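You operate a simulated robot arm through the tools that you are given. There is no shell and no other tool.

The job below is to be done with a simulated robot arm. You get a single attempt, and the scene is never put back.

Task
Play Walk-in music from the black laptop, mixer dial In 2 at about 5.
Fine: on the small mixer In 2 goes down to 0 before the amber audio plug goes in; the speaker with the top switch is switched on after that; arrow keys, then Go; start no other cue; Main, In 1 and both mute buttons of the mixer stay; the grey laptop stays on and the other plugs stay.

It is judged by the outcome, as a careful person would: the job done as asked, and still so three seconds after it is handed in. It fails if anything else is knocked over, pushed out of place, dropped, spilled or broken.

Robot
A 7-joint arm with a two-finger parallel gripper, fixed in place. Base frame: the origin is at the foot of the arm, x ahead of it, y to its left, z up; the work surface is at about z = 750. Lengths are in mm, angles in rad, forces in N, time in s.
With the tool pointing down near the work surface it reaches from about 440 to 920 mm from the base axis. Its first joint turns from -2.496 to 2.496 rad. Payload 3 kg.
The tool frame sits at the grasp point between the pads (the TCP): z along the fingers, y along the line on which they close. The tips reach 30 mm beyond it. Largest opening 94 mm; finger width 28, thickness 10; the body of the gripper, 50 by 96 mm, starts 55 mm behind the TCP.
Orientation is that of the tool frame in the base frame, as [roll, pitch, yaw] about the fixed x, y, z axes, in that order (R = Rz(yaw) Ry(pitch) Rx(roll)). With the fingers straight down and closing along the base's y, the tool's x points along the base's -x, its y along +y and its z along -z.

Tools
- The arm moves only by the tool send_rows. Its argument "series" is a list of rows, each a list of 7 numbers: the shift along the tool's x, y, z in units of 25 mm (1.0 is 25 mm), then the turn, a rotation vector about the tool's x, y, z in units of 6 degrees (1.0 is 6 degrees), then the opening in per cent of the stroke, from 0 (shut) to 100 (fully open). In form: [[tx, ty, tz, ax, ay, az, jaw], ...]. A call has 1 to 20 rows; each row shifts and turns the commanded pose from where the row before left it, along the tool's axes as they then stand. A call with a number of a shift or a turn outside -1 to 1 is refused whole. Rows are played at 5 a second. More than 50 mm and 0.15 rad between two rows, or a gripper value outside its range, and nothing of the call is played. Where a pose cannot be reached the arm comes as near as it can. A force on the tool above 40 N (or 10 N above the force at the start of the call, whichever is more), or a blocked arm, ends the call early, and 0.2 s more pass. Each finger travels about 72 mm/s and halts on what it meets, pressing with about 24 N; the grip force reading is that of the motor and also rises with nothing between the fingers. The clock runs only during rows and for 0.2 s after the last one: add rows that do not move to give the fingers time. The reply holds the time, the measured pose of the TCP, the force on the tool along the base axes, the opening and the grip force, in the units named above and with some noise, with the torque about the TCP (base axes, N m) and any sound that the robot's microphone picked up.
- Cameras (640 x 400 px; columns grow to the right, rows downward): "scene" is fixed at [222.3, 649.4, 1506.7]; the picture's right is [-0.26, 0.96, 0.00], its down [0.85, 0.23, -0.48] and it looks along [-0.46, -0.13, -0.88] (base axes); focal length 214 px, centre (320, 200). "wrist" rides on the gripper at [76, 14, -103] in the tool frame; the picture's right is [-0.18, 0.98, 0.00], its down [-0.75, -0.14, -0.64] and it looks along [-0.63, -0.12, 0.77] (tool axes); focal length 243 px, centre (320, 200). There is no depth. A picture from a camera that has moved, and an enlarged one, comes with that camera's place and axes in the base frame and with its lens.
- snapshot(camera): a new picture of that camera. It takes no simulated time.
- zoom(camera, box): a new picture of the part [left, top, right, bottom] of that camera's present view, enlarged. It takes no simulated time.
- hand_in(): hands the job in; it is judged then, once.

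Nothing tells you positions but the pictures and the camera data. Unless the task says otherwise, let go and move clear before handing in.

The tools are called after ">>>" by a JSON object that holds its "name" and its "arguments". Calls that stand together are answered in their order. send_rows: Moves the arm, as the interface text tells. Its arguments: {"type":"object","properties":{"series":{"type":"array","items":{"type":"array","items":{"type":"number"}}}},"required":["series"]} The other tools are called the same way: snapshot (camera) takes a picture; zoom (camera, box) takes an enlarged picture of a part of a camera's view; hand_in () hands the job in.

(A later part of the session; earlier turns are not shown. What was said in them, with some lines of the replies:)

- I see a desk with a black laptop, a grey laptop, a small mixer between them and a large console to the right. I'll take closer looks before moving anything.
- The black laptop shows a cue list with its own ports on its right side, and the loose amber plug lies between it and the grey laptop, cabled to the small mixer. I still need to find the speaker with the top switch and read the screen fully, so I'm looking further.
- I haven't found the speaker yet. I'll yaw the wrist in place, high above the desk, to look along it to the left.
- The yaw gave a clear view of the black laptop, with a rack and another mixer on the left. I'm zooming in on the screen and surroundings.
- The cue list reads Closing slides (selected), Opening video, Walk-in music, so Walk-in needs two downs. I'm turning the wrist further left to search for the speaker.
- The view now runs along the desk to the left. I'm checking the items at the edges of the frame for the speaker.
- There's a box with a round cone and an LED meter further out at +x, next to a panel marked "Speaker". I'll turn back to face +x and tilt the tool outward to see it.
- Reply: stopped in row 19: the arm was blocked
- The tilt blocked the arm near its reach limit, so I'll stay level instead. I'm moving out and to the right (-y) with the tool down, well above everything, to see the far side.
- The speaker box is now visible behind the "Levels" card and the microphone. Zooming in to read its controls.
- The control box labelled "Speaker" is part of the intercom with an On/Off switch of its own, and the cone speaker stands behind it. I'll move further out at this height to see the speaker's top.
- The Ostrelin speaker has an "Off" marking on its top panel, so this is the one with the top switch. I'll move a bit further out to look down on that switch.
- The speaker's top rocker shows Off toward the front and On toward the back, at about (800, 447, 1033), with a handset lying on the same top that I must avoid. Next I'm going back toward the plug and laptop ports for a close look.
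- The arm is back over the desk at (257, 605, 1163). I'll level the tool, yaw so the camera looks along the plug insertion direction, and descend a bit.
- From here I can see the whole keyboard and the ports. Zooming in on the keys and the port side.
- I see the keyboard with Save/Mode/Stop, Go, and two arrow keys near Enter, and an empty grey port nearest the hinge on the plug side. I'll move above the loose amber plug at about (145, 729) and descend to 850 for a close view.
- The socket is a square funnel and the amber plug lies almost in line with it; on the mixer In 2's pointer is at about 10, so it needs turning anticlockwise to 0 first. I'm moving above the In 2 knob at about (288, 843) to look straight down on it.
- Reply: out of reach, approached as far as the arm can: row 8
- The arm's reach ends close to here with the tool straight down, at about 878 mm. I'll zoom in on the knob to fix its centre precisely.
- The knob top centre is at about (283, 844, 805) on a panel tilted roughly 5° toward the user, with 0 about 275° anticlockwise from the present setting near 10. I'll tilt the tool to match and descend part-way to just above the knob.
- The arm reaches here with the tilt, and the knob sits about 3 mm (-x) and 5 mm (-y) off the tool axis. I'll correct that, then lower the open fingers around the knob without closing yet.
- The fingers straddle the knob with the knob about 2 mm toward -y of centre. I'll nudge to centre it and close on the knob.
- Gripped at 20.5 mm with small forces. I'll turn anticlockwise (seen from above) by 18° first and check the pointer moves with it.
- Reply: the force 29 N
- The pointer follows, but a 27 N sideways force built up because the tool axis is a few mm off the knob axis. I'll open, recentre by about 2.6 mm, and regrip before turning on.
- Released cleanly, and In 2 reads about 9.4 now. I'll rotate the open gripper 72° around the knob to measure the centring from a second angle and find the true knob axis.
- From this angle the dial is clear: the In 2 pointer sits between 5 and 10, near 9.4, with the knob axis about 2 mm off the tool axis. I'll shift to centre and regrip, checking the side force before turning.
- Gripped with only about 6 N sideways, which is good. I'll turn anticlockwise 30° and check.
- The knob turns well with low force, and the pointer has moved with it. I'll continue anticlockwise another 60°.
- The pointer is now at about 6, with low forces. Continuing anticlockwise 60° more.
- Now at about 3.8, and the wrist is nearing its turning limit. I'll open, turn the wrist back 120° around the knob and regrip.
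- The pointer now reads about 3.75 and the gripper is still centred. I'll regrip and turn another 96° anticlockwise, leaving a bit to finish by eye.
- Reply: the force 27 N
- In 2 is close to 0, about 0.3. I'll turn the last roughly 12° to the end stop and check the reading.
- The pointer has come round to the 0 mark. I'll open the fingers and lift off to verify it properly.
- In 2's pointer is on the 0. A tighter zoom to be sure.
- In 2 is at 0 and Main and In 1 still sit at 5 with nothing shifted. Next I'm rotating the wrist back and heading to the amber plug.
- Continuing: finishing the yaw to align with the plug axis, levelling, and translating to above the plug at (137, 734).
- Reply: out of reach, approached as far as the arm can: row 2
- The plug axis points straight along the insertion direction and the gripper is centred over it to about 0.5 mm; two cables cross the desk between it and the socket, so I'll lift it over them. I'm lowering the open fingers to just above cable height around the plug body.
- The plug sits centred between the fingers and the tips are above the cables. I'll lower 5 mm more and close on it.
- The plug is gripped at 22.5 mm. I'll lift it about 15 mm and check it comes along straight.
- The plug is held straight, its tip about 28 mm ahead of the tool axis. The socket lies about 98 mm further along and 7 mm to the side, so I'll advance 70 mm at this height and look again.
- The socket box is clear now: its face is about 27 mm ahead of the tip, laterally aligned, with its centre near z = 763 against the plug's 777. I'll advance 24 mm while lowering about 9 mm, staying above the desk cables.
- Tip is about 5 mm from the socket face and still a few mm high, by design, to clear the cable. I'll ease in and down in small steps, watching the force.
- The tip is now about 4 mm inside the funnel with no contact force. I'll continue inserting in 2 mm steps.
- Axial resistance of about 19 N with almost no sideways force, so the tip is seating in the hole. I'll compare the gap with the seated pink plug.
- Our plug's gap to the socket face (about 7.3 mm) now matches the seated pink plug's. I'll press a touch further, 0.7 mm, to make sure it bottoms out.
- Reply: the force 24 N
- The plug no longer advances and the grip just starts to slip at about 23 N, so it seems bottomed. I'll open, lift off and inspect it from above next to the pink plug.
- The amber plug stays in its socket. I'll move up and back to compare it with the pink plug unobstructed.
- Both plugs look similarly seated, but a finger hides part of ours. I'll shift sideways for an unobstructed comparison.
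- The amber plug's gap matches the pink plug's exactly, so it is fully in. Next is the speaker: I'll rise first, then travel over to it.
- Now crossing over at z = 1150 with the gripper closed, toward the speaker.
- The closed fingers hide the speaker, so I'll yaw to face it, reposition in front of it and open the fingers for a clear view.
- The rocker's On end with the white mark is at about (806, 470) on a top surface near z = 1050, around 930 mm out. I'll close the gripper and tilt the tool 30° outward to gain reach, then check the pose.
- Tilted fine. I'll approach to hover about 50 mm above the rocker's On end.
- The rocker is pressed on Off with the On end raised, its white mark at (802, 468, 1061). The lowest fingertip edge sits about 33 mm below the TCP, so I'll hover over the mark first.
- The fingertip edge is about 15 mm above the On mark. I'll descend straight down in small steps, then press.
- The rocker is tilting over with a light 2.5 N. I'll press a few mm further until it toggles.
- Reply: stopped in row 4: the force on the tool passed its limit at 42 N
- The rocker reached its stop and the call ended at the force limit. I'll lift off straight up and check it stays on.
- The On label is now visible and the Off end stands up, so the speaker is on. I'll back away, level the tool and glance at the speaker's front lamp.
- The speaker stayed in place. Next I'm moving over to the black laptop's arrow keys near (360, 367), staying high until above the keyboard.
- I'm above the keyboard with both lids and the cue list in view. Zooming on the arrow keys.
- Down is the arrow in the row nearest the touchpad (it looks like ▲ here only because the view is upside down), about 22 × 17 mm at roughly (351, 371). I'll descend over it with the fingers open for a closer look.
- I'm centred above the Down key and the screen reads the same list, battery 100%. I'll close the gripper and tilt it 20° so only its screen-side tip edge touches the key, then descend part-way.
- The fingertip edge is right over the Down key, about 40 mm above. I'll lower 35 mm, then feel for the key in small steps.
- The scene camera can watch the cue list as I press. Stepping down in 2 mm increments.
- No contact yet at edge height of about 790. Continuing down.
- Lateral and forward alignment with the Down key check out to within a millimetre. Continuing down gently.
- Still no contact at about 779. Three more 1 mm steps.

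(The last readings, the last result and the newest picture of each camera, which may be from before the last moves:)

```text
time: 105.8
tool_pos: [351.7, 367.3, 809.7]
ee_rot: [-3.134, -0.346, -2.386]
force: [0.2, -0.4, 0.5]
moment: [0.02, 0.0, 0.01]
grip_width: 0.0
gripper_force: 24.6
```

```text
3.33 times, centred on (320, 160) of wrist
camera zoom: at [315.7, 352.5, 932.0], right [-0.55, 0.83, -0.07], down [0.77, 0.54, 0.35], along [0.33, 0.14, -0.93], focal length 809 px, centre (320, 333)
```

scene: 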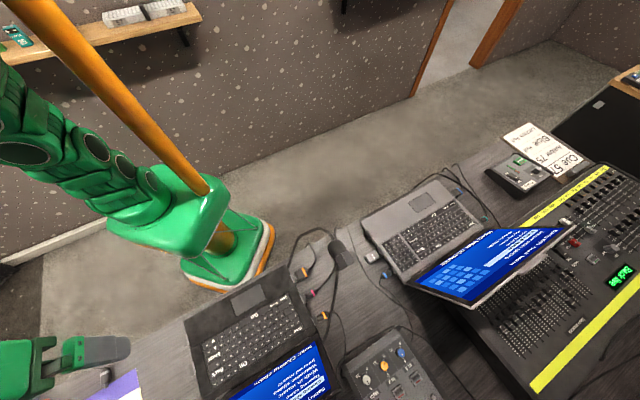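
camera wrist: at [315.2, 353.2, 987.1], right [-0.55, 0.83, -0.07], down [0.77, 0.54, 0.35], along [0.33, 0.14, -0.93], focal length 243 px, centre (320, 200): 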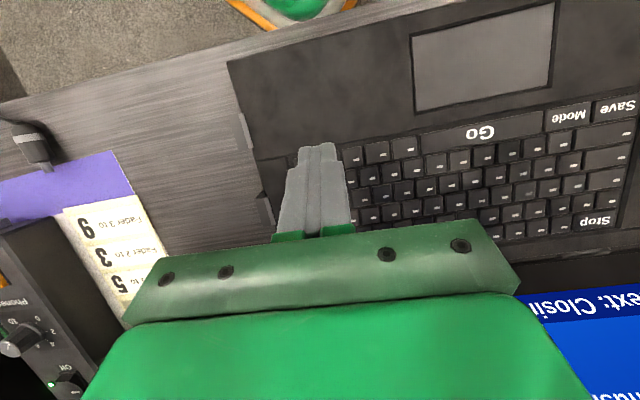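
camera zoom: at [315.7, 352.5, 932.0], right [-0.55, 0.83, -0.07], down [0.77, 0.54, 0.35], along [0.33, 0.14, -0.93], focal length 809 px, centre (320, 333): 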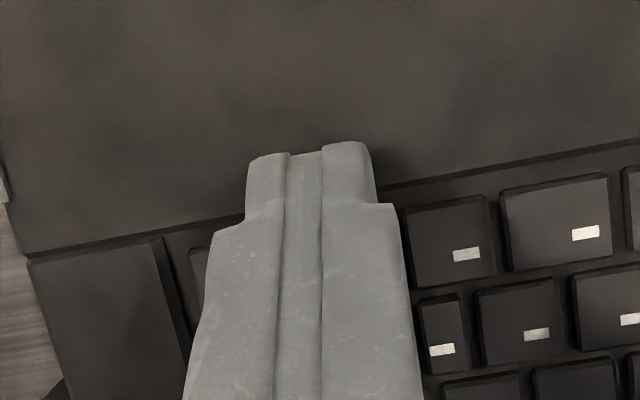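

Still no contact at about 776, so the keys are lower than I assumed. I'll shift 2 mm toward the screen to stay centred and continue down.

>>> {"name": "send_rows", "arguments": {"series": [[-0.0885, 0, 0.0106, 0, 0, 0, 0], [-0.0135, 0, 0.0376, 0, 0, 0, 0], [-0.0135, 0, 0.0376, 0, 0, 0, 0], [0, 0, 0, 0, 0, 0, 0]]}}

>>> {"name": "zoom", "arguments": {"camera": "scene", "box": [180, 290, 340, 400]}}

```text
time: 106.8
tool_pos: [354.2, 369.1, 808.9]
ee_rot: [-3.135, -0.348, -2.386]
force: [-0.3, -0.2, 1.4]
moment: [-0.04, -0.01, -0.01]
grip_width: 0.0
gripper_force: 23.3
heard: click
```

```text
3.64 times, centred on (260, 345) of scene
camera zoom: at [222.3, 649.4, 1506.7], right [-0.26, 0.96, 0.0], down [0.85, 0.23, -0.48], along [-0.46, -0.13, -0.88], focal length 780 px, centre (538, -327)
```

zoom: 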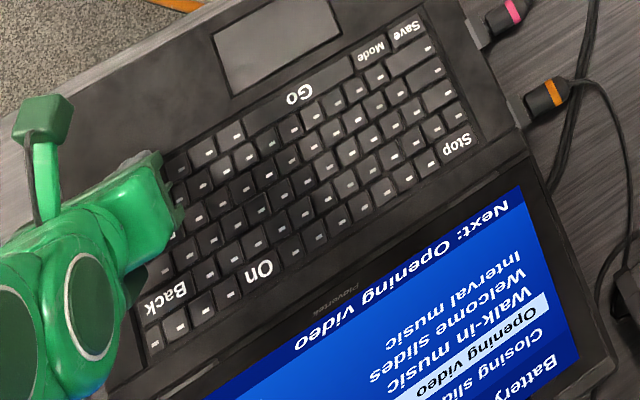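

A click was heard and the screen now says "Next: Opening video". I'll lift to release the key and check it hasn't repeated.

>>> {"name": "send_rows", "arguments": {"series": [[0.04, 0, -0.113, 0, 0, 0, 0], [0.04, 0, -0.113, 0, 0, 0, 0], [0, 0, 0, 0, 0, 0, 0]]}}

>>> {"name": "zoom", "arguments": {"camera": "scene", "box": [180, 290, 340, 400]}}

```text
time: 107.6
tool_pos: [354.0, 370.3, 813.4]
ee_rot: [-3.135, -0.347, -2.386]
force: [-0.4, 0.5, 0.2]
moment: [-0.04, -0.01, 0.01]
grip_width: 0.0
gripper_force: 23.7
```

```text
3.64 times, centred on (260, 345) of scene
camera zoom: at [222.3, 649.4, 1506.7], right [-0.26, 0.96, 0.0], down [0.85, 0.23, -0.48], along [-0.46, -0.13, -0.88], focal length 780 px, centre (538, -327)
```

zoom: 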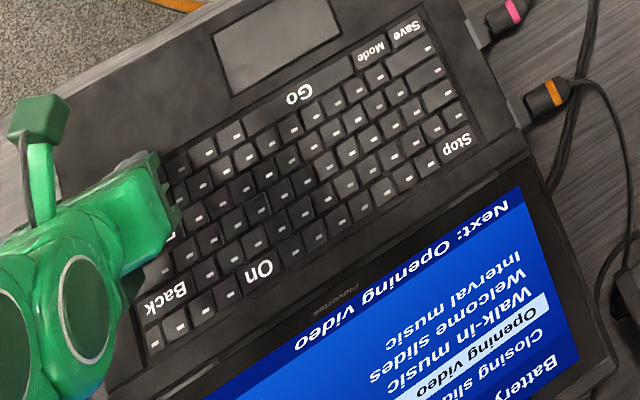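

Key released with one step only. Pressing Down a second time with the same travel.

>>> {"name": "send_rows", "arguments": {"series": [[-0.027, 0, 0.0753, 0, 0, 0, 0], [-0.027, 0, 0.0753, 0, 0, 0, 0], [-0.027, 0, 0.0753, 0, 0, 0, 0], [0, 0, 0, 0, 0, 0, 0]]}}

>>> {"name": "zoom", "arguments": {"camera": "scene", "box": [180, 290, 340, 400]}}

```text
time: 108.6
tool_pos: [354.7, 368.5, 808.0]
ee_rot: [-3.134, -0.345, -2.386]
force: [1.3, 0.7, 2.6]
moment: [0.01, -0.06, -0.02]
grip_width: 0.0
gripper_force: 24.4
heard: click
```

```text
3.64 times, centred on (260, 345) of scene
camera zoom: at [222.3, 649.4, 1506.7], right [-0.26, 0.96, 0.0], down [0.85, 0.23, -0.48], along [-0.46, -0.13, -0.88], focal length 780 px, centre (538, -327)
```

zoom: 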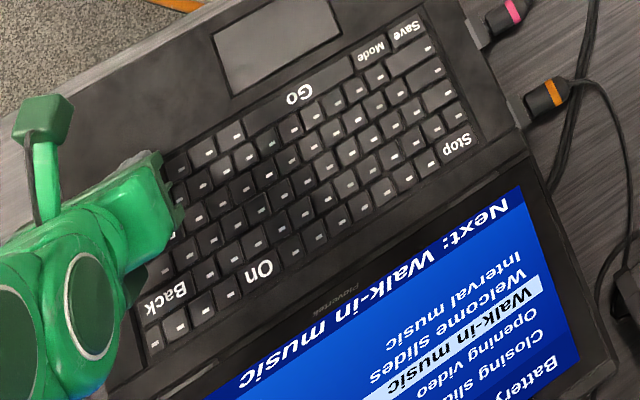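

"Next: Walk-in music" is selected. I'll lift off and slide along the row to the Go key, about 126 mm toward the user's left.

>>> {"name": "send_rows", "arguments": {"series": [[0.27, 0, -0.753, 0, 0, 0, 0], [0.27, 0, -0.753, 0, 0, 0, 0], [0.019, 0.843, 0.007, 0, 0, 0, 0], [0.019, 0.843, 0.007, 0, 0, 0, 0], [0.019, 0.843, 0.007, 0, 0, 0, 0], [0.019, 0.843, 0.007, 0, 0, 0, 0], [0.019, 0.843, 0.007, 0, 0, 0, 0], [0.019, 0.843, 0.007, 0, 0, 0, 0], [0, 0, 0, 0, 0, 0, 0]]}}

>>> {"name": "zoom", "arguments": {"camera": "wrist", "box": [220, 60, 420, 220]}}

>>> {"name": "zoom", "arguments": {"camera": "scene", "box": [180, 290, 340, 400]}}

```text
time: 110.6
tool_pos: [263.7, 462.3, 848.3]
ee_rot: [-3.136, -0.346, -2.386]
force: [-0.6, 0.0, 0.5]
moment: [0.02, -0.02, 0.03]
grip_width: 0.0
gripper_force: 23.6
```

```text
2.50 times, centred on (320, 140) of wrist
camera zoom: at [227.0, 446.6, 969.5], right [-0.55, 0.83, -0.07], down [0.77, 0.54, 0.35], along [0.33, 0.14, -0.93], focal length 606 px, centre (320, 350)
```

zoom: 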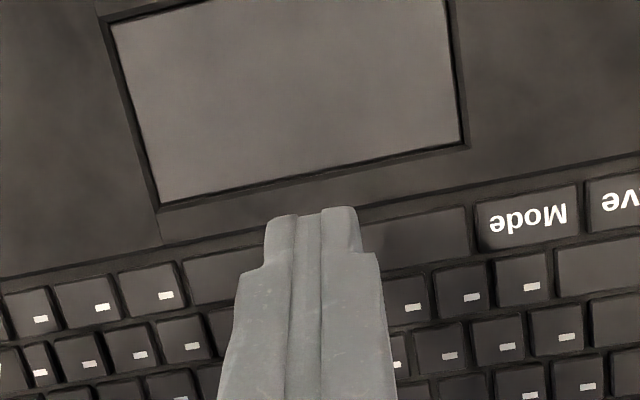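

```text
3.64 times, centred on (260, 345) of scene
camera zoom: at [222.3, 649.4, 1506.7], right [-0.26, 0.96, 0.0], down [0.85, 0.23, -0.48], along [-0.46, -0.13, -0.88], focal length 780 px, centre (538, -327)
```

zoom: 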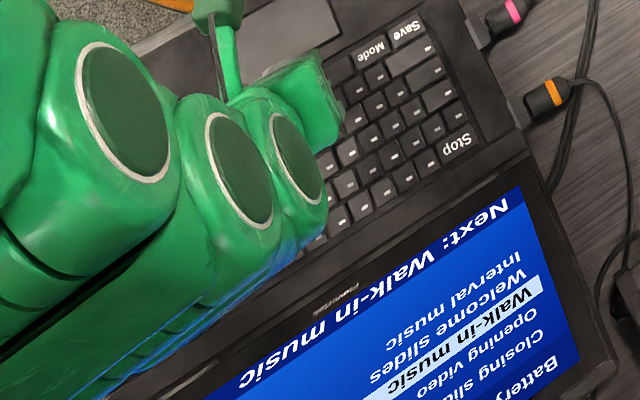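

The finger is centred over the Go key, which spans well to both sides. I'll shift 2 mm toward the user and lower to just above it.

>>> {"name": "send_rows", "arguments": {"series": [[-0.161, 0, 0.686, 0, 0, 0, 0], [-0.236, 0, 0.659, 0, 0, 0, 0], [0, 0, 0, 0, 0, 0, 0]]}}

>>> {"name": "zoom", "arguments": {"camera": "wrist", "box": [220, 80, 420, 240]}}

```text
time: 111.4
tool_pos: [260.9, 458.7, 813.3]
ee_rot: [-3.137, -0.346, -2.385]
force: [0.3, 0.9, -1.4]
moment: [-0.01, 0.0, 0.02]
grip_width: 0.1
gripper_force: 24.1
```

```text
2.50 times, centred on (320, 160) of wrist
camera zoom: at [224.5, 443.8, 935.2], right [-0.55, 0.83, -0.07], down [0.77, 0.54, 0.35], along [0.33, 0.14, -0.93], focal length 606 px, centre (320, 300)
```

zoom: 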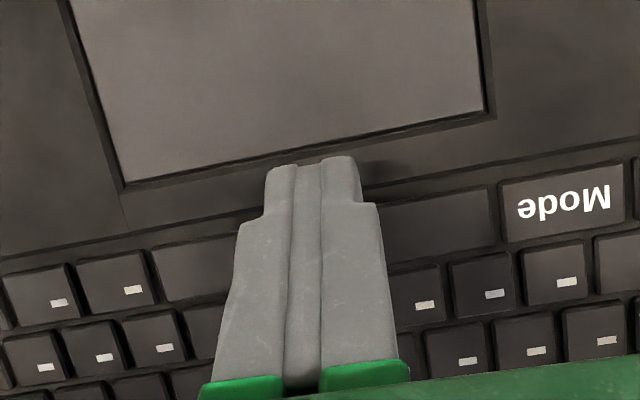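

About 5 mm above the Go key and centred on it. Pressing down in 1 mm steps.

>>> {"name": "send_rows", "arguments": {"series": [[-0.0135, 0, 0.0376, 0, 0, 0, 0], [-0.0135, 0, 0.0376, 0, 0, 0, 0], [-0.0135, 0, 0.0376, 0, 0, 0, 0], [-0.0135, 0, 0.0376, 0, 0, 0, 0], [-0.0135, 0, 0.0376, 0, 0, 0, 0], [0, 0, 0, 0, 0, 0, 0]]}}

>>> {"name": "zoom", "arguments": {"camera": "scene", "box": [180, 290, 340, 400]}}

```text
time: 112.8
tool_pos: [261.0, 456.2, 807.1]
ee_rot: [-3.136, -0.346, -2.386]
force: [1.4, 0.4, 3.9]
moment: [0.06, -0.06, 0.0]
grip_width: 0.0
gripper_force: 24.2
heard: click
```

```text
3.64 times, centred on (260, 345) of scene
camera zoom: at [222.3, 649.4, 1506.7], right [-0.26, 0.96, 0.0], down [0.85, 0.23, -0.48], along [-0.46, -0.13, -0.88], focal length 780 px, centre (538, -327)
```

zoom: 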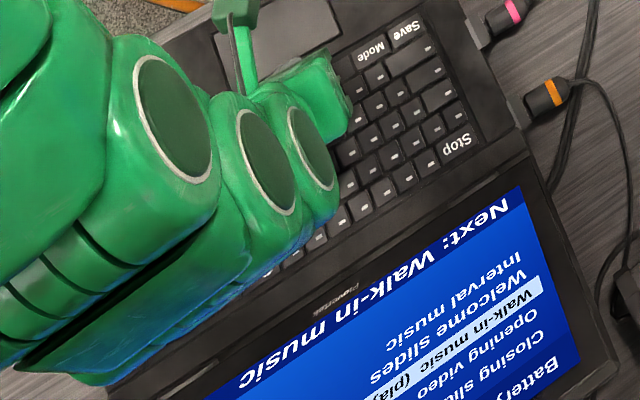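

The screen shows "Walk-in music (playing)". Now I'll lift clear, level the tool to the mixer's panel tilt, and rise for the trip back to the In 2 dial.

>>> {"name": "send_rows", "arguments": {"series": [[0.27, 0, -0.753, 0, 0, 0, 0], [0.27, 0, -0.753, 0, 0, 0, 0], [0.27, 0, -0.753, 0, 0, 0, 0], [0, 0, 0, 0, -0.82, 0, 0], [0, 0, 0, 0, -0.82, 0, 0], [0, 0, 0, 0, -0.82, 0, 0], [0, 0, 0, 0, -0.82, 0, 0], [0, 0, 0, 0, -0.82, 0, 0], [0, 0, -1, 0, 0, 0, 0], [0, 0, -1, 0, 0, 0, 0], [0, 0, -1, 0, 0, 0, 0], [0, 0, -1, 0, 0, 0, 0], [0, 0, -1, 0, 0, 0, 0], [0, 0, -1, 0, 0, 0, 0], [0, 0, -1, 0, 0, 0, 0], [0, 0, 0, 0, 0, 0, 0]]}}

>>> {"name": "zoom", "arguments": {"camera": "wrist", "box": [200, 60, 520, 240]}}

>>> {"name": "snapshot", "arguments": {"camera": "scene"}}

```text
time: 116.2
tool_pos: [251.0, 448.7, 1043.5]
ee_rot: [-3.136, 0.083, -2.384]
force: [-0.3, -0.5, -0.4]
moment: [0.02, -0.02, 0.0]
grip_width: 0.2
gripper_force: 24.1
```

```text
2.00 times, centred on (360, 150) of wrist
camera zoom: at [179.0, 400.6, 1139.4], right [-0.54, 0.84, 0.01], down [0.6, 0.38, 0.7], along [0.59, 0.39, -0.71], focal length 485 px, centre (240, 300)
```

zoom: 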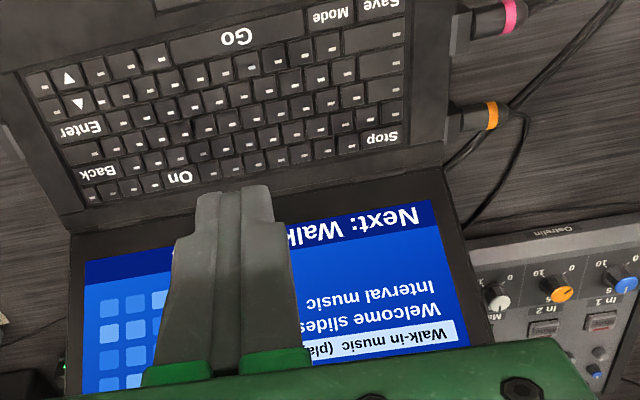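

```text
taken
```

scene: 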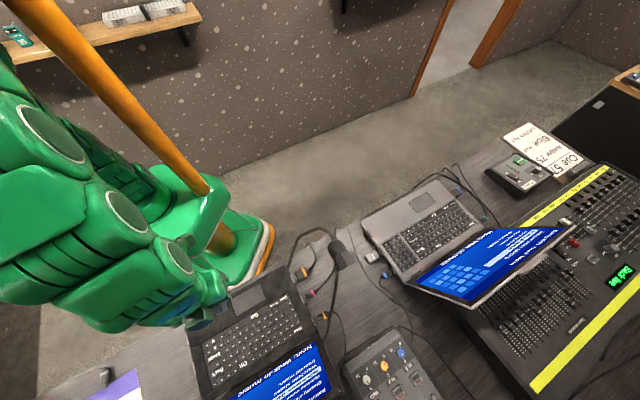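

Travelling now over to the mixer at z of about 1050.

>>> {"name": "send_rows", "arguments": {"series": [[-0.97, 0.96, 0, 0, 0, 0, 0], [-0.97, 0.96, 0, 0, 0, 0, 0], [-0.97, 0.96, 0, 0, 0, 0, 0], [-0.97, 0.96, 0, 0, 0, 0, 0], [-0.97, 0.96, 0, 0, 0, 0, 0], [-0.97, 0.96, 0, 0, 0, 0, 20], [-0.97, 0.96, 0, 0, 0, 0, 46], [-0.97, 0.96, 0.3, 0, 0, 0, 46], [-0.97, 0.96, 0.5, 0, 0, 0, 46], [-0.7, 0.7, 0.8, 0, 0, 0, 46], [0, 0, 1, 0, 0, 0, 46], [0, 0, 1, 0, 0, 0, 46], [0, 0, 1, 0, 0, 0, 46], [0, 0, 0, 0, 0, 0, 46]]}}

>>> {"name": "snapshot", "arguments": {"camera": "wrist"}}

```text
time: 119.2
tool_pos: [268.4, 784.9, 946.4]
ee_rot: [-3.136, 0.083, -2.384]
force: [-0.1, -0.3, -1.2]
moment: [-0.02, 0.02, 0.02]
grip_width: 43.0
gripper_force: 0.1
```

```text
taken
camera wrist: at [195.9, 738.5, 1041.2], right [-0.54, 0.84, 0.01], down [0.6, 0.38, 0.7], along [0.59, 0.39, -0.71], focal length 243 px, centre (320, 200)
```

wrist: 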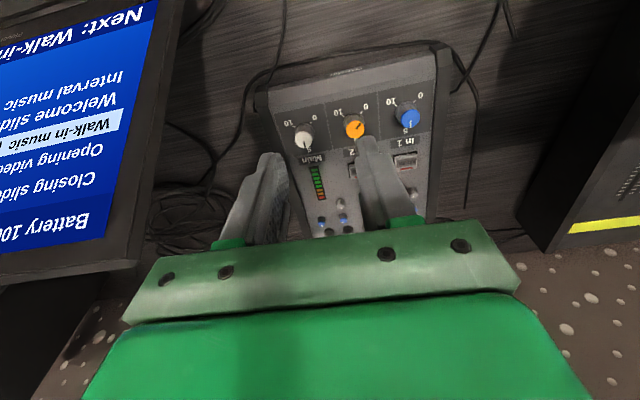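

The screen confirms Walk-in music is playing. I'll move over the In 2 knob and rotate the wrist to the start angle for a clockwise turn.

>>> {"name": "send_rows", "arguments": {"series": [[-0.826, 0.608, 0.97, 0, 0, 0, 46], [-0.826, 0.608, 0.97, 0, 0, 0, 46], [0, 0, 0, 0, 0, -1, 46], [0, 0, 0, 0, 0, -1, 46], [0, 0, 0, 0, 0, -1, 46], [0, 0, 0, 0, 0, -1, 46], [0, 0, 0, 0, 0, -1, 46], [0, 0, 0, 0, 0, -1, 46], [0, 0, 0, 0, 0, -1, 46], [0, 0, 0, 0, 0, -1, 46], [0, 0, 0, 0, 0, -1, 46], [0, 0, 0, 0, 0, -1, 46], [0, 0, 0, 0, 0, -1, 46], [0, 0, 0, 0, 0, -1, 46], [0, 0, 0, 0, 0, -1, 46], [0, 0, 0, 0, 0, -1, 46], [0, 0, 0, 0, 0, -1, 46], [0, 0, 0, 0, 0, 0, 46]]}}

>>> {"name": "snapshot", "arguments": {"camera": "wrist"}}

>>> {"name": "zoom", "arguments": {"camera": "wrist", "box": [240, 70, 400, 210]}}

```text
time: 123.0
tool_pos: [280.8, 838.9, 898.8]
ee_rot: [-3.058, -0.007, -0.813]
force: [0.2, 0.4, -0.3]
moment: [0.0, -0.01, 0.0]
grip_width: 43.0
gripper_force: 0.1
```

```text
taken
camera wrist: at [316.3, 768.2, 1000.8], right [-0.84, -0.54, -0.08], down [-0.46, 0.61, 0.65], along [-0.3, 0.58, -0.76], focal length 243 px, centre (320, 200)
```

wrist: 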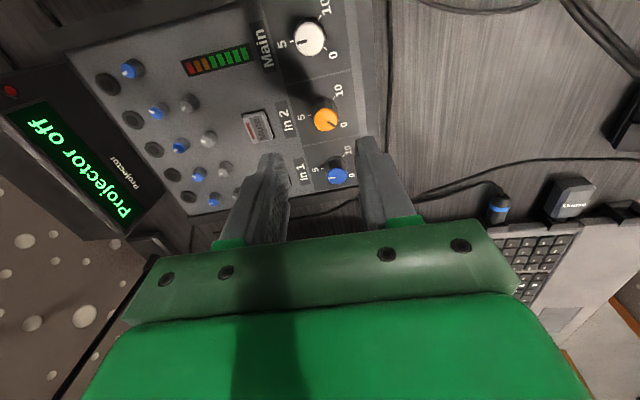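

```text
2.86 times, centred on (320, 140) of wrist
camera zoom: at [316.3, 768.2, 1000.8], right [-0.84, -0.54, -0.08], down [-0.46, 0.61, 0.65], along [-0.3, 0.58, -0.76], focal length 693 px, centre (320, 371)
```

zoom: 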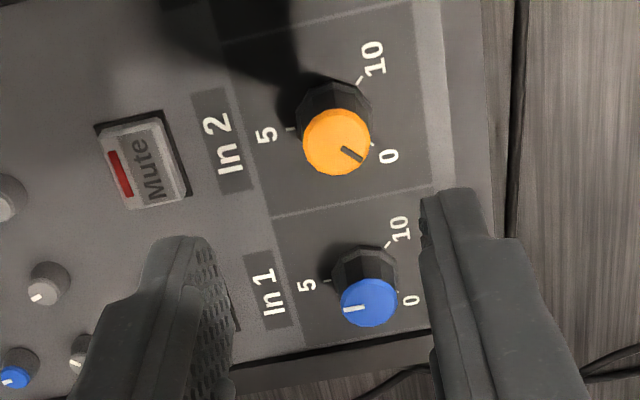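

In 2 is confirmed at 0 and the knob is about 4 mm to the side of the tool axis. I'll correct and descend around it.

>>> {"name": "send_rows", "arguments": {"series": [[-0.03, 0.17, 0, 0, 0, 0, 46], [0, 0, 0.8, 0, 0, 0, 46], [0, 0, 0.8, 0, 0, 0, 46], [0, 0, 0.8, 0, 0, 0, 46], [0, 0, 0.5, 0, 0, 0, 46], [0, 0, 0, 0, 0, 0, 46]]}}

>>> {"name": "zoom", "arguments": {"camera": "wrist", "box": [240, 80, 400, 240]}}

```text
time: 124.4
tool_pos: [280.8, 839.7, 828.4]
ee_rot: [-3.058, -0.005, -0.812]
force: [-0.1, -0.4, 0.4]
moment: [0.01, 0.02, 0.01]
grip_width: 43.2
gripper_force: 0.1
```

```text
2.50 times, centred on (320, 160) of wrist
camera zoom: at [317.1, 769.0, 929.2], right [-0.84, -0.54, -0.08], down [-0.46, 0.61, 0.65], along [-0.3, 0.58, -0.76], focal length 606 px, centre (320, 300)
```

zoom: 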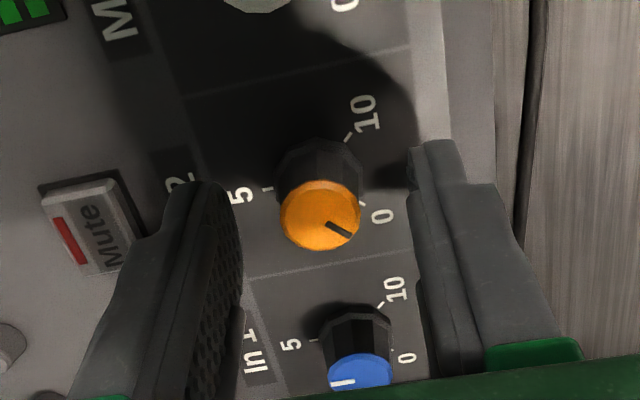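

Centred to within a millimetre. I'll lower the last 7 mm and grip the knob.

>>> {"name": "send_rows", "arguments": {"series": [[-0.025, -0.015, 0.27, 0, 0, 0, 46], [0, 0, 0, 0, 0, 0, 30], [0, 0, 0, 0, 0, 0, 20], [0, 0, 0, 0, 0, 0, 10], [0, 0, 0, 0, 0, 0, 10]]}}

>>> {"name": "zoom", "arguments": {"camera": "wrist", "box": [240, 80, 400, 240]}}

```text
time: 125.6
tool_pos: [283.4, 841.8, 822.8]
ee_rot: [-3.055, -0.004, -0.815]
force: [11.5, 15.8, -4.8]
moment: [0.63, -0.11, 0.05]
grip_width: 20.9
gripper_force: 45.2
```

```text
2.50 times, centred on (320, 160) of wrist
camera zoom: at [317.5, 769.9, 921.9], right [-0.84, -0.54, -0.08], down [-0.46, 0.61, 0.65], along [-0.3, 0.58, -0.76], focal length 606 px, centre (320, 300)
```

zoom: 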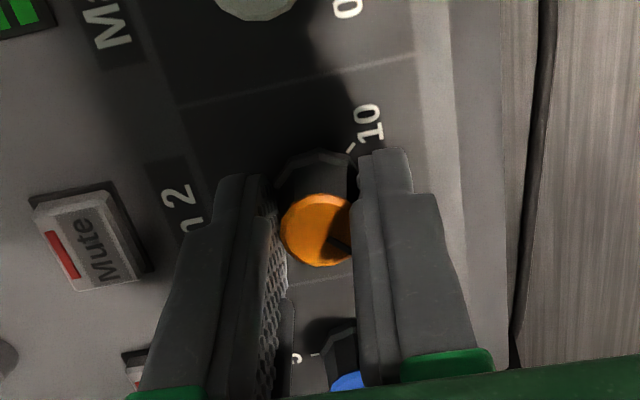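

Gripped with a 19 N side force along the closing line, so I'll ease 0.35 mm that way and start turning clockwise, 60° first.

>>> {"name": "send_rows", "arguments": {"series": [[0, -0.014, 0, 0, 0, 0, 10], [0, 0, 0, 0, 0, 1, 10], [0, 0, 0, 0, 0, 1, 10], [0, 0, 0, 0, 0, 1, 10], [0, 0, 0, 0, 0, 1, 10], [0, 0, 0, 0, 0, 1, 10], [0, 0, 0, 0, 0, 1, 10], [0, 0, 0, 0, 0, 1, 10], [0, 0, 0, 0, 0, 1, 10], [0, 0, 0, 0, 0, 1, 10], [0, 0, 0, 0, 0, 1, 10], [0, 0, 0, 0, 0, 0, 10]]}}

>>> {"name": "zoom", "arguments": {"camera": "wrist", "box": [240, 80, 400, 240]}}

```text
time: 128.2
tool_pos: [282.2, 840.7, 820.8]
ee_rot: [-3.094, 0.066, -1.859]
force: [-9.3, -3.9, -13.2]
moment: [-0.22, 0.38, 0.0]
grip_width: 20.5
gripper_force: 44.3
```

```text
2.50 times, centred on (320, 160) of wrist
camera zoom: at [239.8, 766.5, 916.8], right [-0.89, 0.46, -0.03], down [0.31, 0.65, 0.7], along [0.34, 0.61, -0.72], focal length 606 px, centre (320, 300)
```

zoom: 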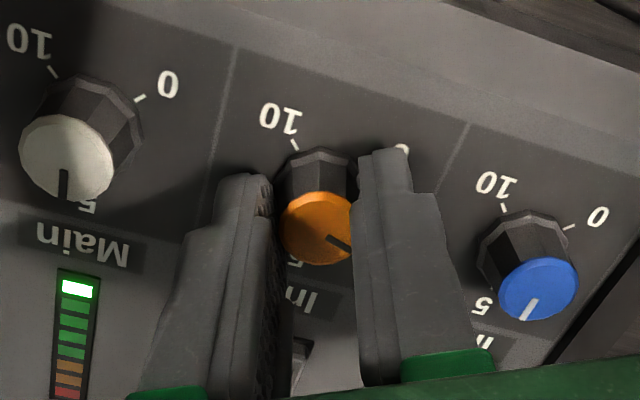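

The mixer's level meter is lighting up, so the music is passing through. I'll keep turning clockwise 72° more, then check the pointer.

>>> {"name": "send_rows", "arguments": {"series": [[0, 0, 0, 0, 0, 1, 10], [0, 0, 0, 0, 0, 1, 10], [0, 0, 0, 0, 0, 1, 10], [0, 0, 0, 0, 0, 1, 10], [0, 0, 0, 0, 0, 1, 10], [0, 0, 0, 0, 0, 1, 10], [0, 0, 0, 0, 0, 1, 10], [0, 0, 0, 0, 0, 1, 10], [0, 0, 0, 0, 0, 1, 10], [0, 0, 0, 0, 0, 1, 10], [0, 0, 0, 0, 0, 1, 10], [0, 0, 0, 0, 0, 1, 10], [0, 0, 0, 0, 0, 0, 10]]}}

>>> {"name": "zoom", "arguments": {"camera": "wrist", "box": [240, 80, 400, 240]}}

```text
time: 131.0
tool_pos: [282.0, 840.4, 821.1]
ee_rot: [3.088, 0.066, -3.118]
force: [-19.3, -3.2, 12.4]
moment: [-0.08, 1.26, 0.07]
grip_width: 20.7
gripper_force: 45.0
```

```text
2.50 times, centred on (320, 160) of wrist
camera zoom: at [198.3, 848.2, 918.4], right [0.16, 0.99, 0.06], down [0.71, -0.16, 0.68], along [0.68, -0.06, -0.73], focal length 606 px, centre (320, 300)
```

zoom: 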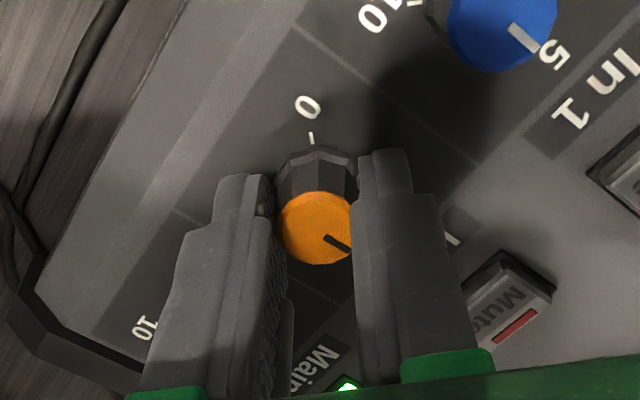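

The pointer is at about 4.7 with In 1's 5 for comparison. I'll turn about 8° more.

>>> {"name": "send_rows", "arguments": {"series": [[0, 0, 0, 0, 0, 0.7, 10], [0, 0, 0, 0, 0, 0.7, 10], [0, 0, 0, 0, 0, 0, 10]]}}

>>> {"name": "send_rows", "arguments": {"series": [[0, 0, 0, 0, 0, 0, 44], [0, 0, 0, 0, 0, 0, 44], [0, 0, -1, 0, 0, 0, 44], [0, 0, -1, 0, 0, 0, 44], [0, 0, 0, 0, 0, 0, 44]]}}

>>> {"name": "zoom", "arguments": {"camera": "wrist", "box": [230, 50, 410, 210]}}

>>> {"name": "snapshot", "arguments": {"camera": "wrist"}}

```text
time: 131.8
tool_pos: [280.8, 842.3, 820.6]
ee_rot: [3.079, 0.057, 3.019]
force: [-18.8, -2.6, 19.6]
moment: [0.02, 1.07, 0.07]
grip_width: 20.6
gripper_force: 44.4
```

```text
time: 133.0
tool_pos: [279.3, 840.0, 869.8]
ee_rot: [3.081, 0.056, 3.019]
force: [0.9, -0.5, -0.5]
moment: [0.01, 0.02, -0.02]
grip_width: 41.3
gripper_force: 0.0
```

```text
2.50 times, centred on (320, 130) of wrist
camera zoom: at [198.9, 856.7, 968.8], right [0.3, 0.95, 0.07], down [0.69, -0.27, 0.67], along [0.66, -0.15, -0.73], focal length 606 px, centre (320, 375)
```

zoom: 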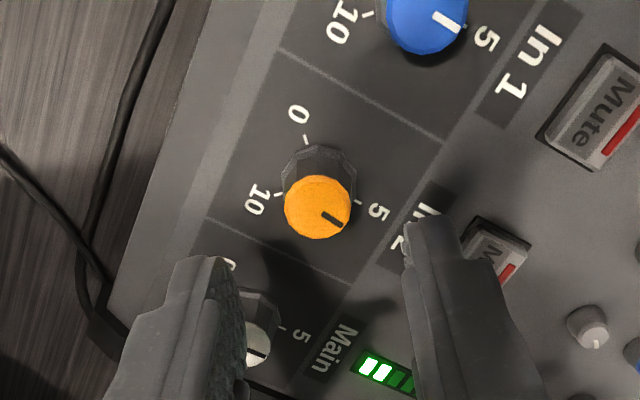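

```text
taken
camera wrist: at [198.9, 856.7, 968.8], right [0.3, 0.95, 0.07], down [0.69, -0.27, 0.67], along [0.66, -0.15, -0.73], focal length 243 px, centre (320, 200)
```

wrist: 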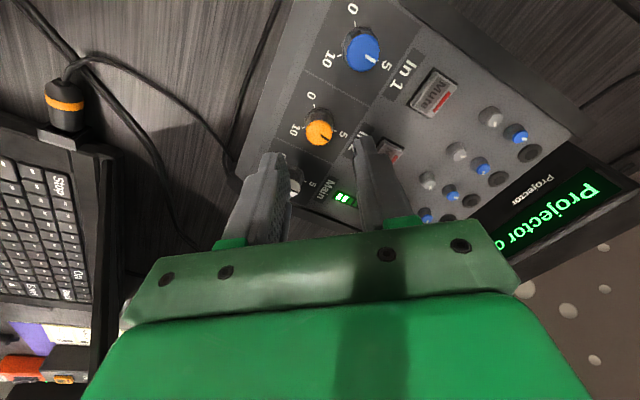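

In 2 looks close to 5, and two meter segments are lit. Zooming for an accurate comparison with In 1.

>>> {"name": "zoom", "arguments": {"camera": "wrist", "box": [285, 80, 355, 160]}}

>>> {"name": "zoom", "arguments": {"camera": "wrist", "box": [325, 10, 395, 90]}}

```text
5.00 times, centred on (320, 120) of wrist
camera zoom: at [198.9, 856.7, 968.8], right [0.3, 0.95, 0.07], down [0.69, -0.27, 0.67], along [0.66, -0.15, -0.73], focal length 1213 px, centre (320, 600)
```

zoom: 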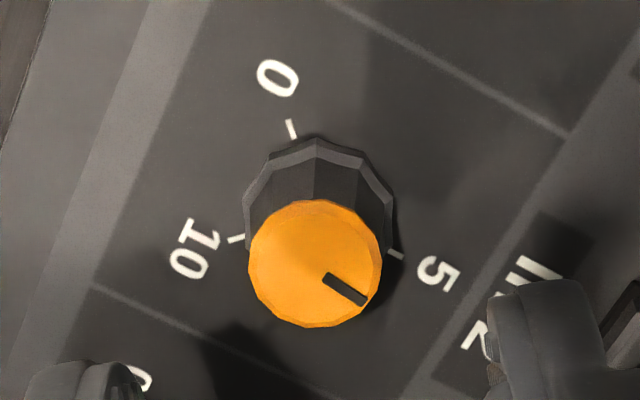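

```text
5.00 times, centred on (360, 50) of wrist
camera zoom: at [198.9, 856.7, 968.8], right [0.3, 0.95, 0.07], down [0.69, -0.27, 0.67], along [0.66, -0.15, -0.73], focal length 1213 px, centre (120, 950)
```

zoom: 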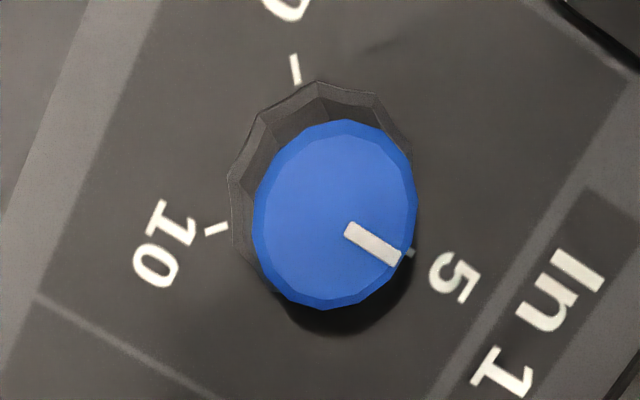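

In 2's pointer matches In 1's at 5, and Main and In 1 are untouched. I'll now back the arm up and away from the mixer.

>>> {"name": "send_rows", "arguments": {"series": [[0.1, -0.3, -0.9, 0, 0, 0, 44], [0.1, -0.4, -0.9, 0, 0, 0, 44], [0.1, -0.5, -0.9, 0, 0, 0, 44], [0.1, -0.6, -0.9, 0, 0, 0, 44], [0.1, -0.7, -0.9, 0, 0, 0, 44], [0.1, -0.8, -0.9, 0, 0, 0, 44], [0.1, -0.9, -0.6, 0, 0, 0, 44], [0.1, -0.9, -0.4, 0, 0, 0, 44], [0, 0, 0, 0, 0, 0, 44]]}}

>>> {"name": "snapshot", "arguments": {"camera": "wrist"}}

>>> {"name": "snapshot", "arguments": {"camera": "scene"}}

```text
time: 135.0
tool_pos: [233.8, 705.2, 1021.7]
ee_rot: [3.08, 0.057, 3.021]
force: [0.0, -0.2, 0.7]
moment: [-0.01, -0.01, 0.0]
grip_width: 41.2
gripper_force: 0.2
```

```text
taken
camera wrist: at [152.7, 723.8, 1119.2], right [0.3, 0.95, 0.07], down [0.69, -0.27, 0.67], along [0.66, -0.15, -0.73], focal length 243 px, centre (320, 200)
```

wrist: 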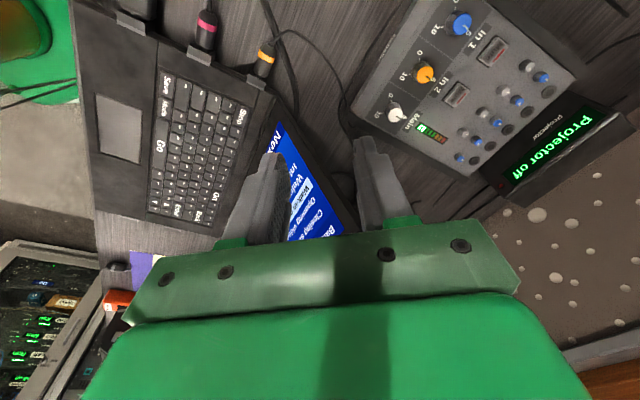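

```text
taken
```

scene: 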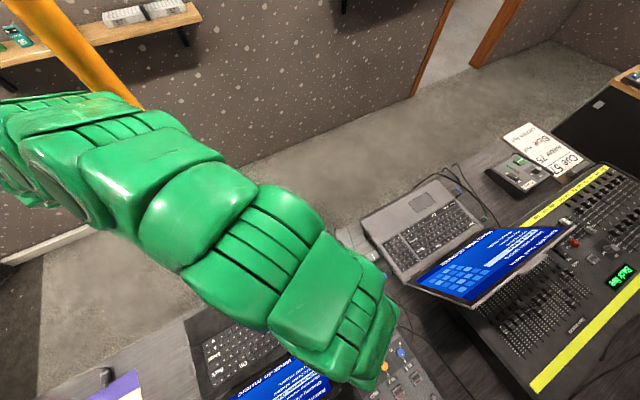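

>>> {"name": "zoom", "arguments": {"camera": "wrist", "box": [360, 0, 520, 160]}}

>>> {"name": "zoom", "arguments": {"camera": "wrist", "box": [140, 0, 320, 120]}}

>>> {"name": "zoom", "arguments": {"camera": "scene", "box": [360, 160, 580, 320]}}

```text
2.50 times, centred on (440, 80) of wrist
camera zoom: at [152.7, 723.8, 1119.2], right [0.3, 0.95, 0.07], down [0.69, -0.27, 0.67], along [0.66, -0.15, -0.73], focal length 606 px, centre (20, 500)
```

zoom: 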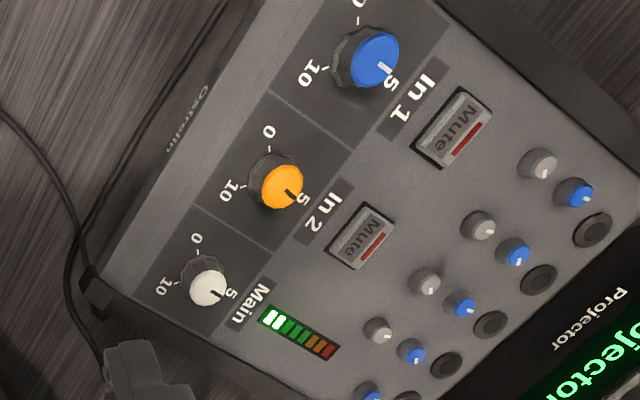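

```text
3.33 times, centred on (230, 60) of wrist
camera zoom: at [152.7, 723.8, 1119.2], right [0.3, 0.95, 0.07], down [0.69, -0.27, 0.67], along [0.66, -0.15, -0.73], focal length 809 px, centre (620, 667)
```

zoom: 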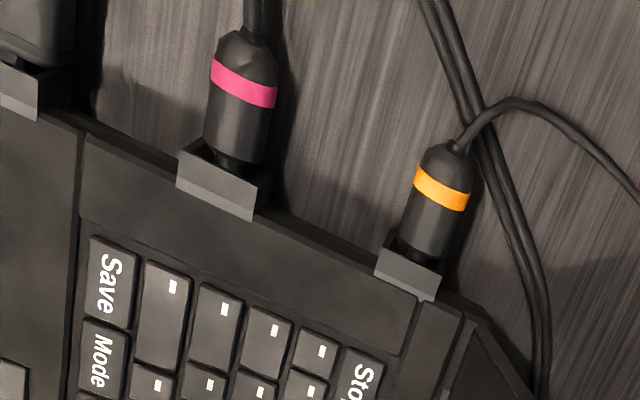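

```text
2.50 times, centred on (470, 240) of scene
camera zoom: at [222.3, 649.4, 1506.7], right [-0.26, 0.96, 0.0], down [0.85, 0.23, -0.48], along [-0.46, -0.13, -0.88], focal length 536 px, centre (-55, 100)
```

zoom: 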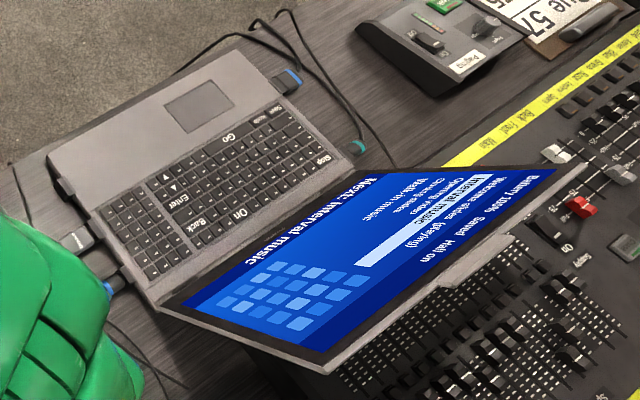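

All knobs read 5, mutes and other plugs are untouched, and the grey laptop is still on with its own cue. I'll take a final look at the speaker's front and the black laptop's screen.

>>> {"name": "send_rows", "arguments": {"series": [[0, 0, -1, 0, 0, 0, 100], [0, 0, -1, 0, 0, 0, 100], [0, 0, -1, 0, 0, 0, 100], [0, 0, -1, 0, 0, 0, 100], [0, 0, -1, 0, 0, 0, 100], [-0.954, -0.748, 0, 0, 0, 0, 100], [-0.954, -0.748, 0, 0, 0, 0, 100], [-0.954, -0.748, 0, 0, 0, 0, 100], [-0.954, -0.748, 0, 0, 0, 0, 100], [-0.954, -0.748, 0, 0, 0, 0, 100], [-0.954, -0.748, 0, 0, 0, 0, 100], [-0.954, -0.748, 0, 0, 0, 0, 100], [-0.954, -0.748, 0, 0, 0, 0, 100], [-0.954, -0.748, 0, 0, 0, 0, 100], [-0.954, -0.748, 0, 0, 0, 0, 100], [-0.954, -0.748, 0, 0, 0, 0, 100], [-0.954, -0.748, 0, 0, 0, 0, 100], [-0.954, -0.748, 0, 0, 0, 0, 100], [0, 0, 0, 0, 0, 0, 100]]}}

>>> {"name": "snapshot", "arguments": {"camera": "wrist"}}

>>> {"name": "snapshot", "arguments": {"camera": "scene"}}

```text
time: 139.0
tool_pos: [501.2, 422.3, 1148.9]
ee_rot: [3.08, 0.058, 3.02]
force: [0.2, -1.1, 0.2]
moment: [-0.01, 0.0, -0.01]
grip_width: 93.9
gripper_force: 0.0
```

```text
taken
camera wrist: at [420.7, 439.5, 1247.6], right [0.3, 0.95, 0.07], down [0.69, -0.27, 0.67], along [0.66, -0.15, -0.73], focal length 243 px, centre (320, 200)
```

wrist: 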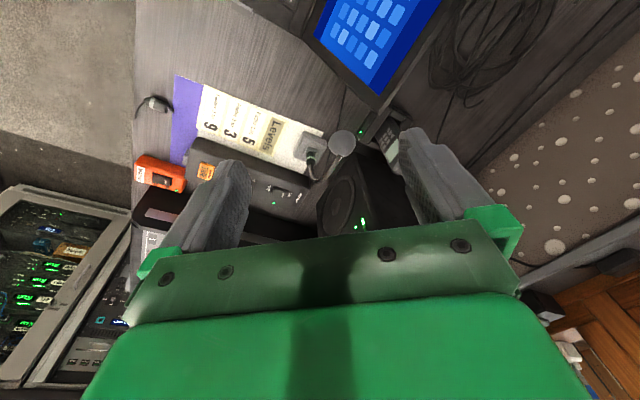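

```text
taken
```

scene: 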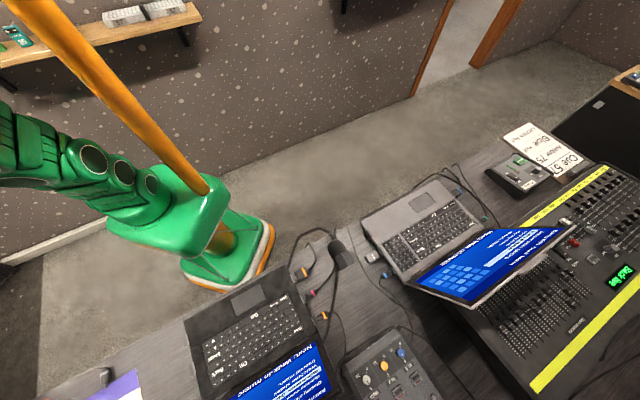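

>>> {"name": "zoom", "arguments": {"camera": "wrist", "box": [300, 140, 420, 240]}}

>>> {"name": "zoom", "arguments": {"camera": "scene", "box": [180, 290, 460, 400]}}

>>> {"name": "zoom", "arguments": {"camera": "scene", "box": [240, 330, 350, 400]}}

```text
4.00 times, centred on (360, 190) of wrist
camera zoom: at [420.7, 439.5, 1247.6], right [0.3, 0.95, 0.07], down [0.69, -0.27, 0.67], along [0.66, -0.15, -0.73], focal length 970 px, centre (160, 240)
```

zoom: 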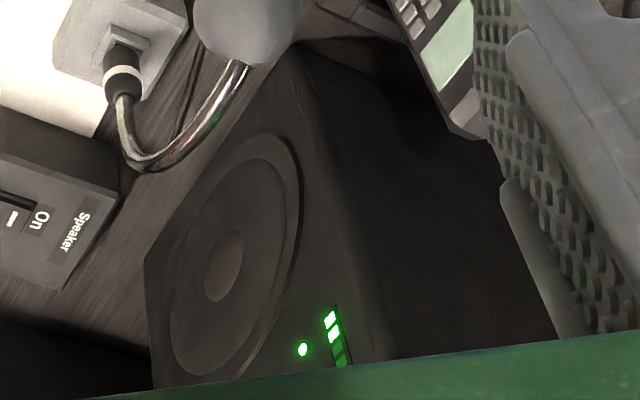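

```text
2.29 times, centred on (320, 345) of scene
camera zoom: at [222.3, 649.4, 1506.7], right [-0.26, 0.96, 0.0], down [0.85, 0.23, -0.48], along [-0.46, -0.13, -0.88], focal length 490 px, centre (320, -131)
```

zoom: 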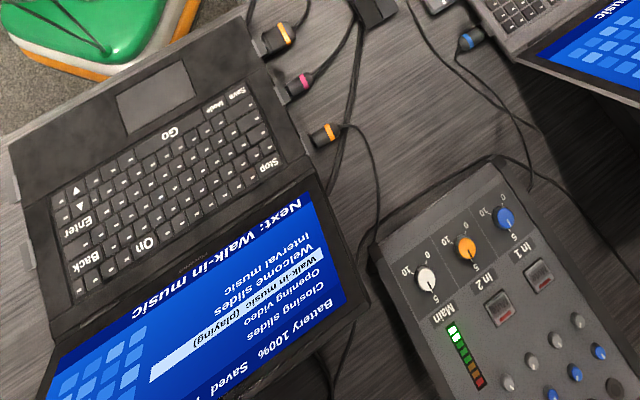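

```text
5.71 times, centred on (295, 365) of scene
camera zoom: at [222.3, 649.4, 1506.7], right [-0.26, 0.96, 0.0], down [0.85, 0.23, -0.48], along [-0.46, -0.13, -0.88], focal length 1226 px, centre (463, -743)
```

zoom: 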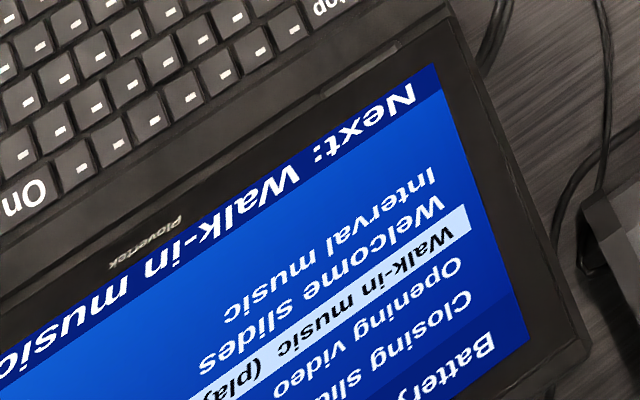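

The speaker's power lamp and two meter segments are lit, and the black laptop shows "Walk-in music (playing)". In 2 points at 5, the amber plug is seated, and the arm is clear with nothing disturbed, so I'm handing in.

>>> {"name": "hand_in", "arguments": {}}

```text
The job is handed in.
```

Walk-in music is playing from the black laptop through the small mixer, with In 2 at about 5. The mixer meter and the speaker's lamp and meter were lit just before I handed in.

The steps, in order:
1. **In 2 down:** I turned In 2 from about 10 down to 0 before touching the plug.
2. **Amber plug:** It is in the empty socket on the black laptop, pushed in as far as the pink plug beside it. I saw no label on that socket; I chose it because it lined up with the loose plug and matches where the blue plug sits on the grey laptop.
3. **Speaker:** I switched on the Ostrelin speaker with its top switch once the plug was in.
4. **Cue:** I pressed the down arrow twice to reach Walk-in music, then Go once. No other cue was started.
5. **In 2 up:** I turned In 2 back up to about 5 after the music started.

Main, In 1, both mute buttons and the other plugs were left alone. The grey laptop is still on, showing the same cue as before. I saw nothing knocked over or moved out of place, and the arm was clear at hand-in.
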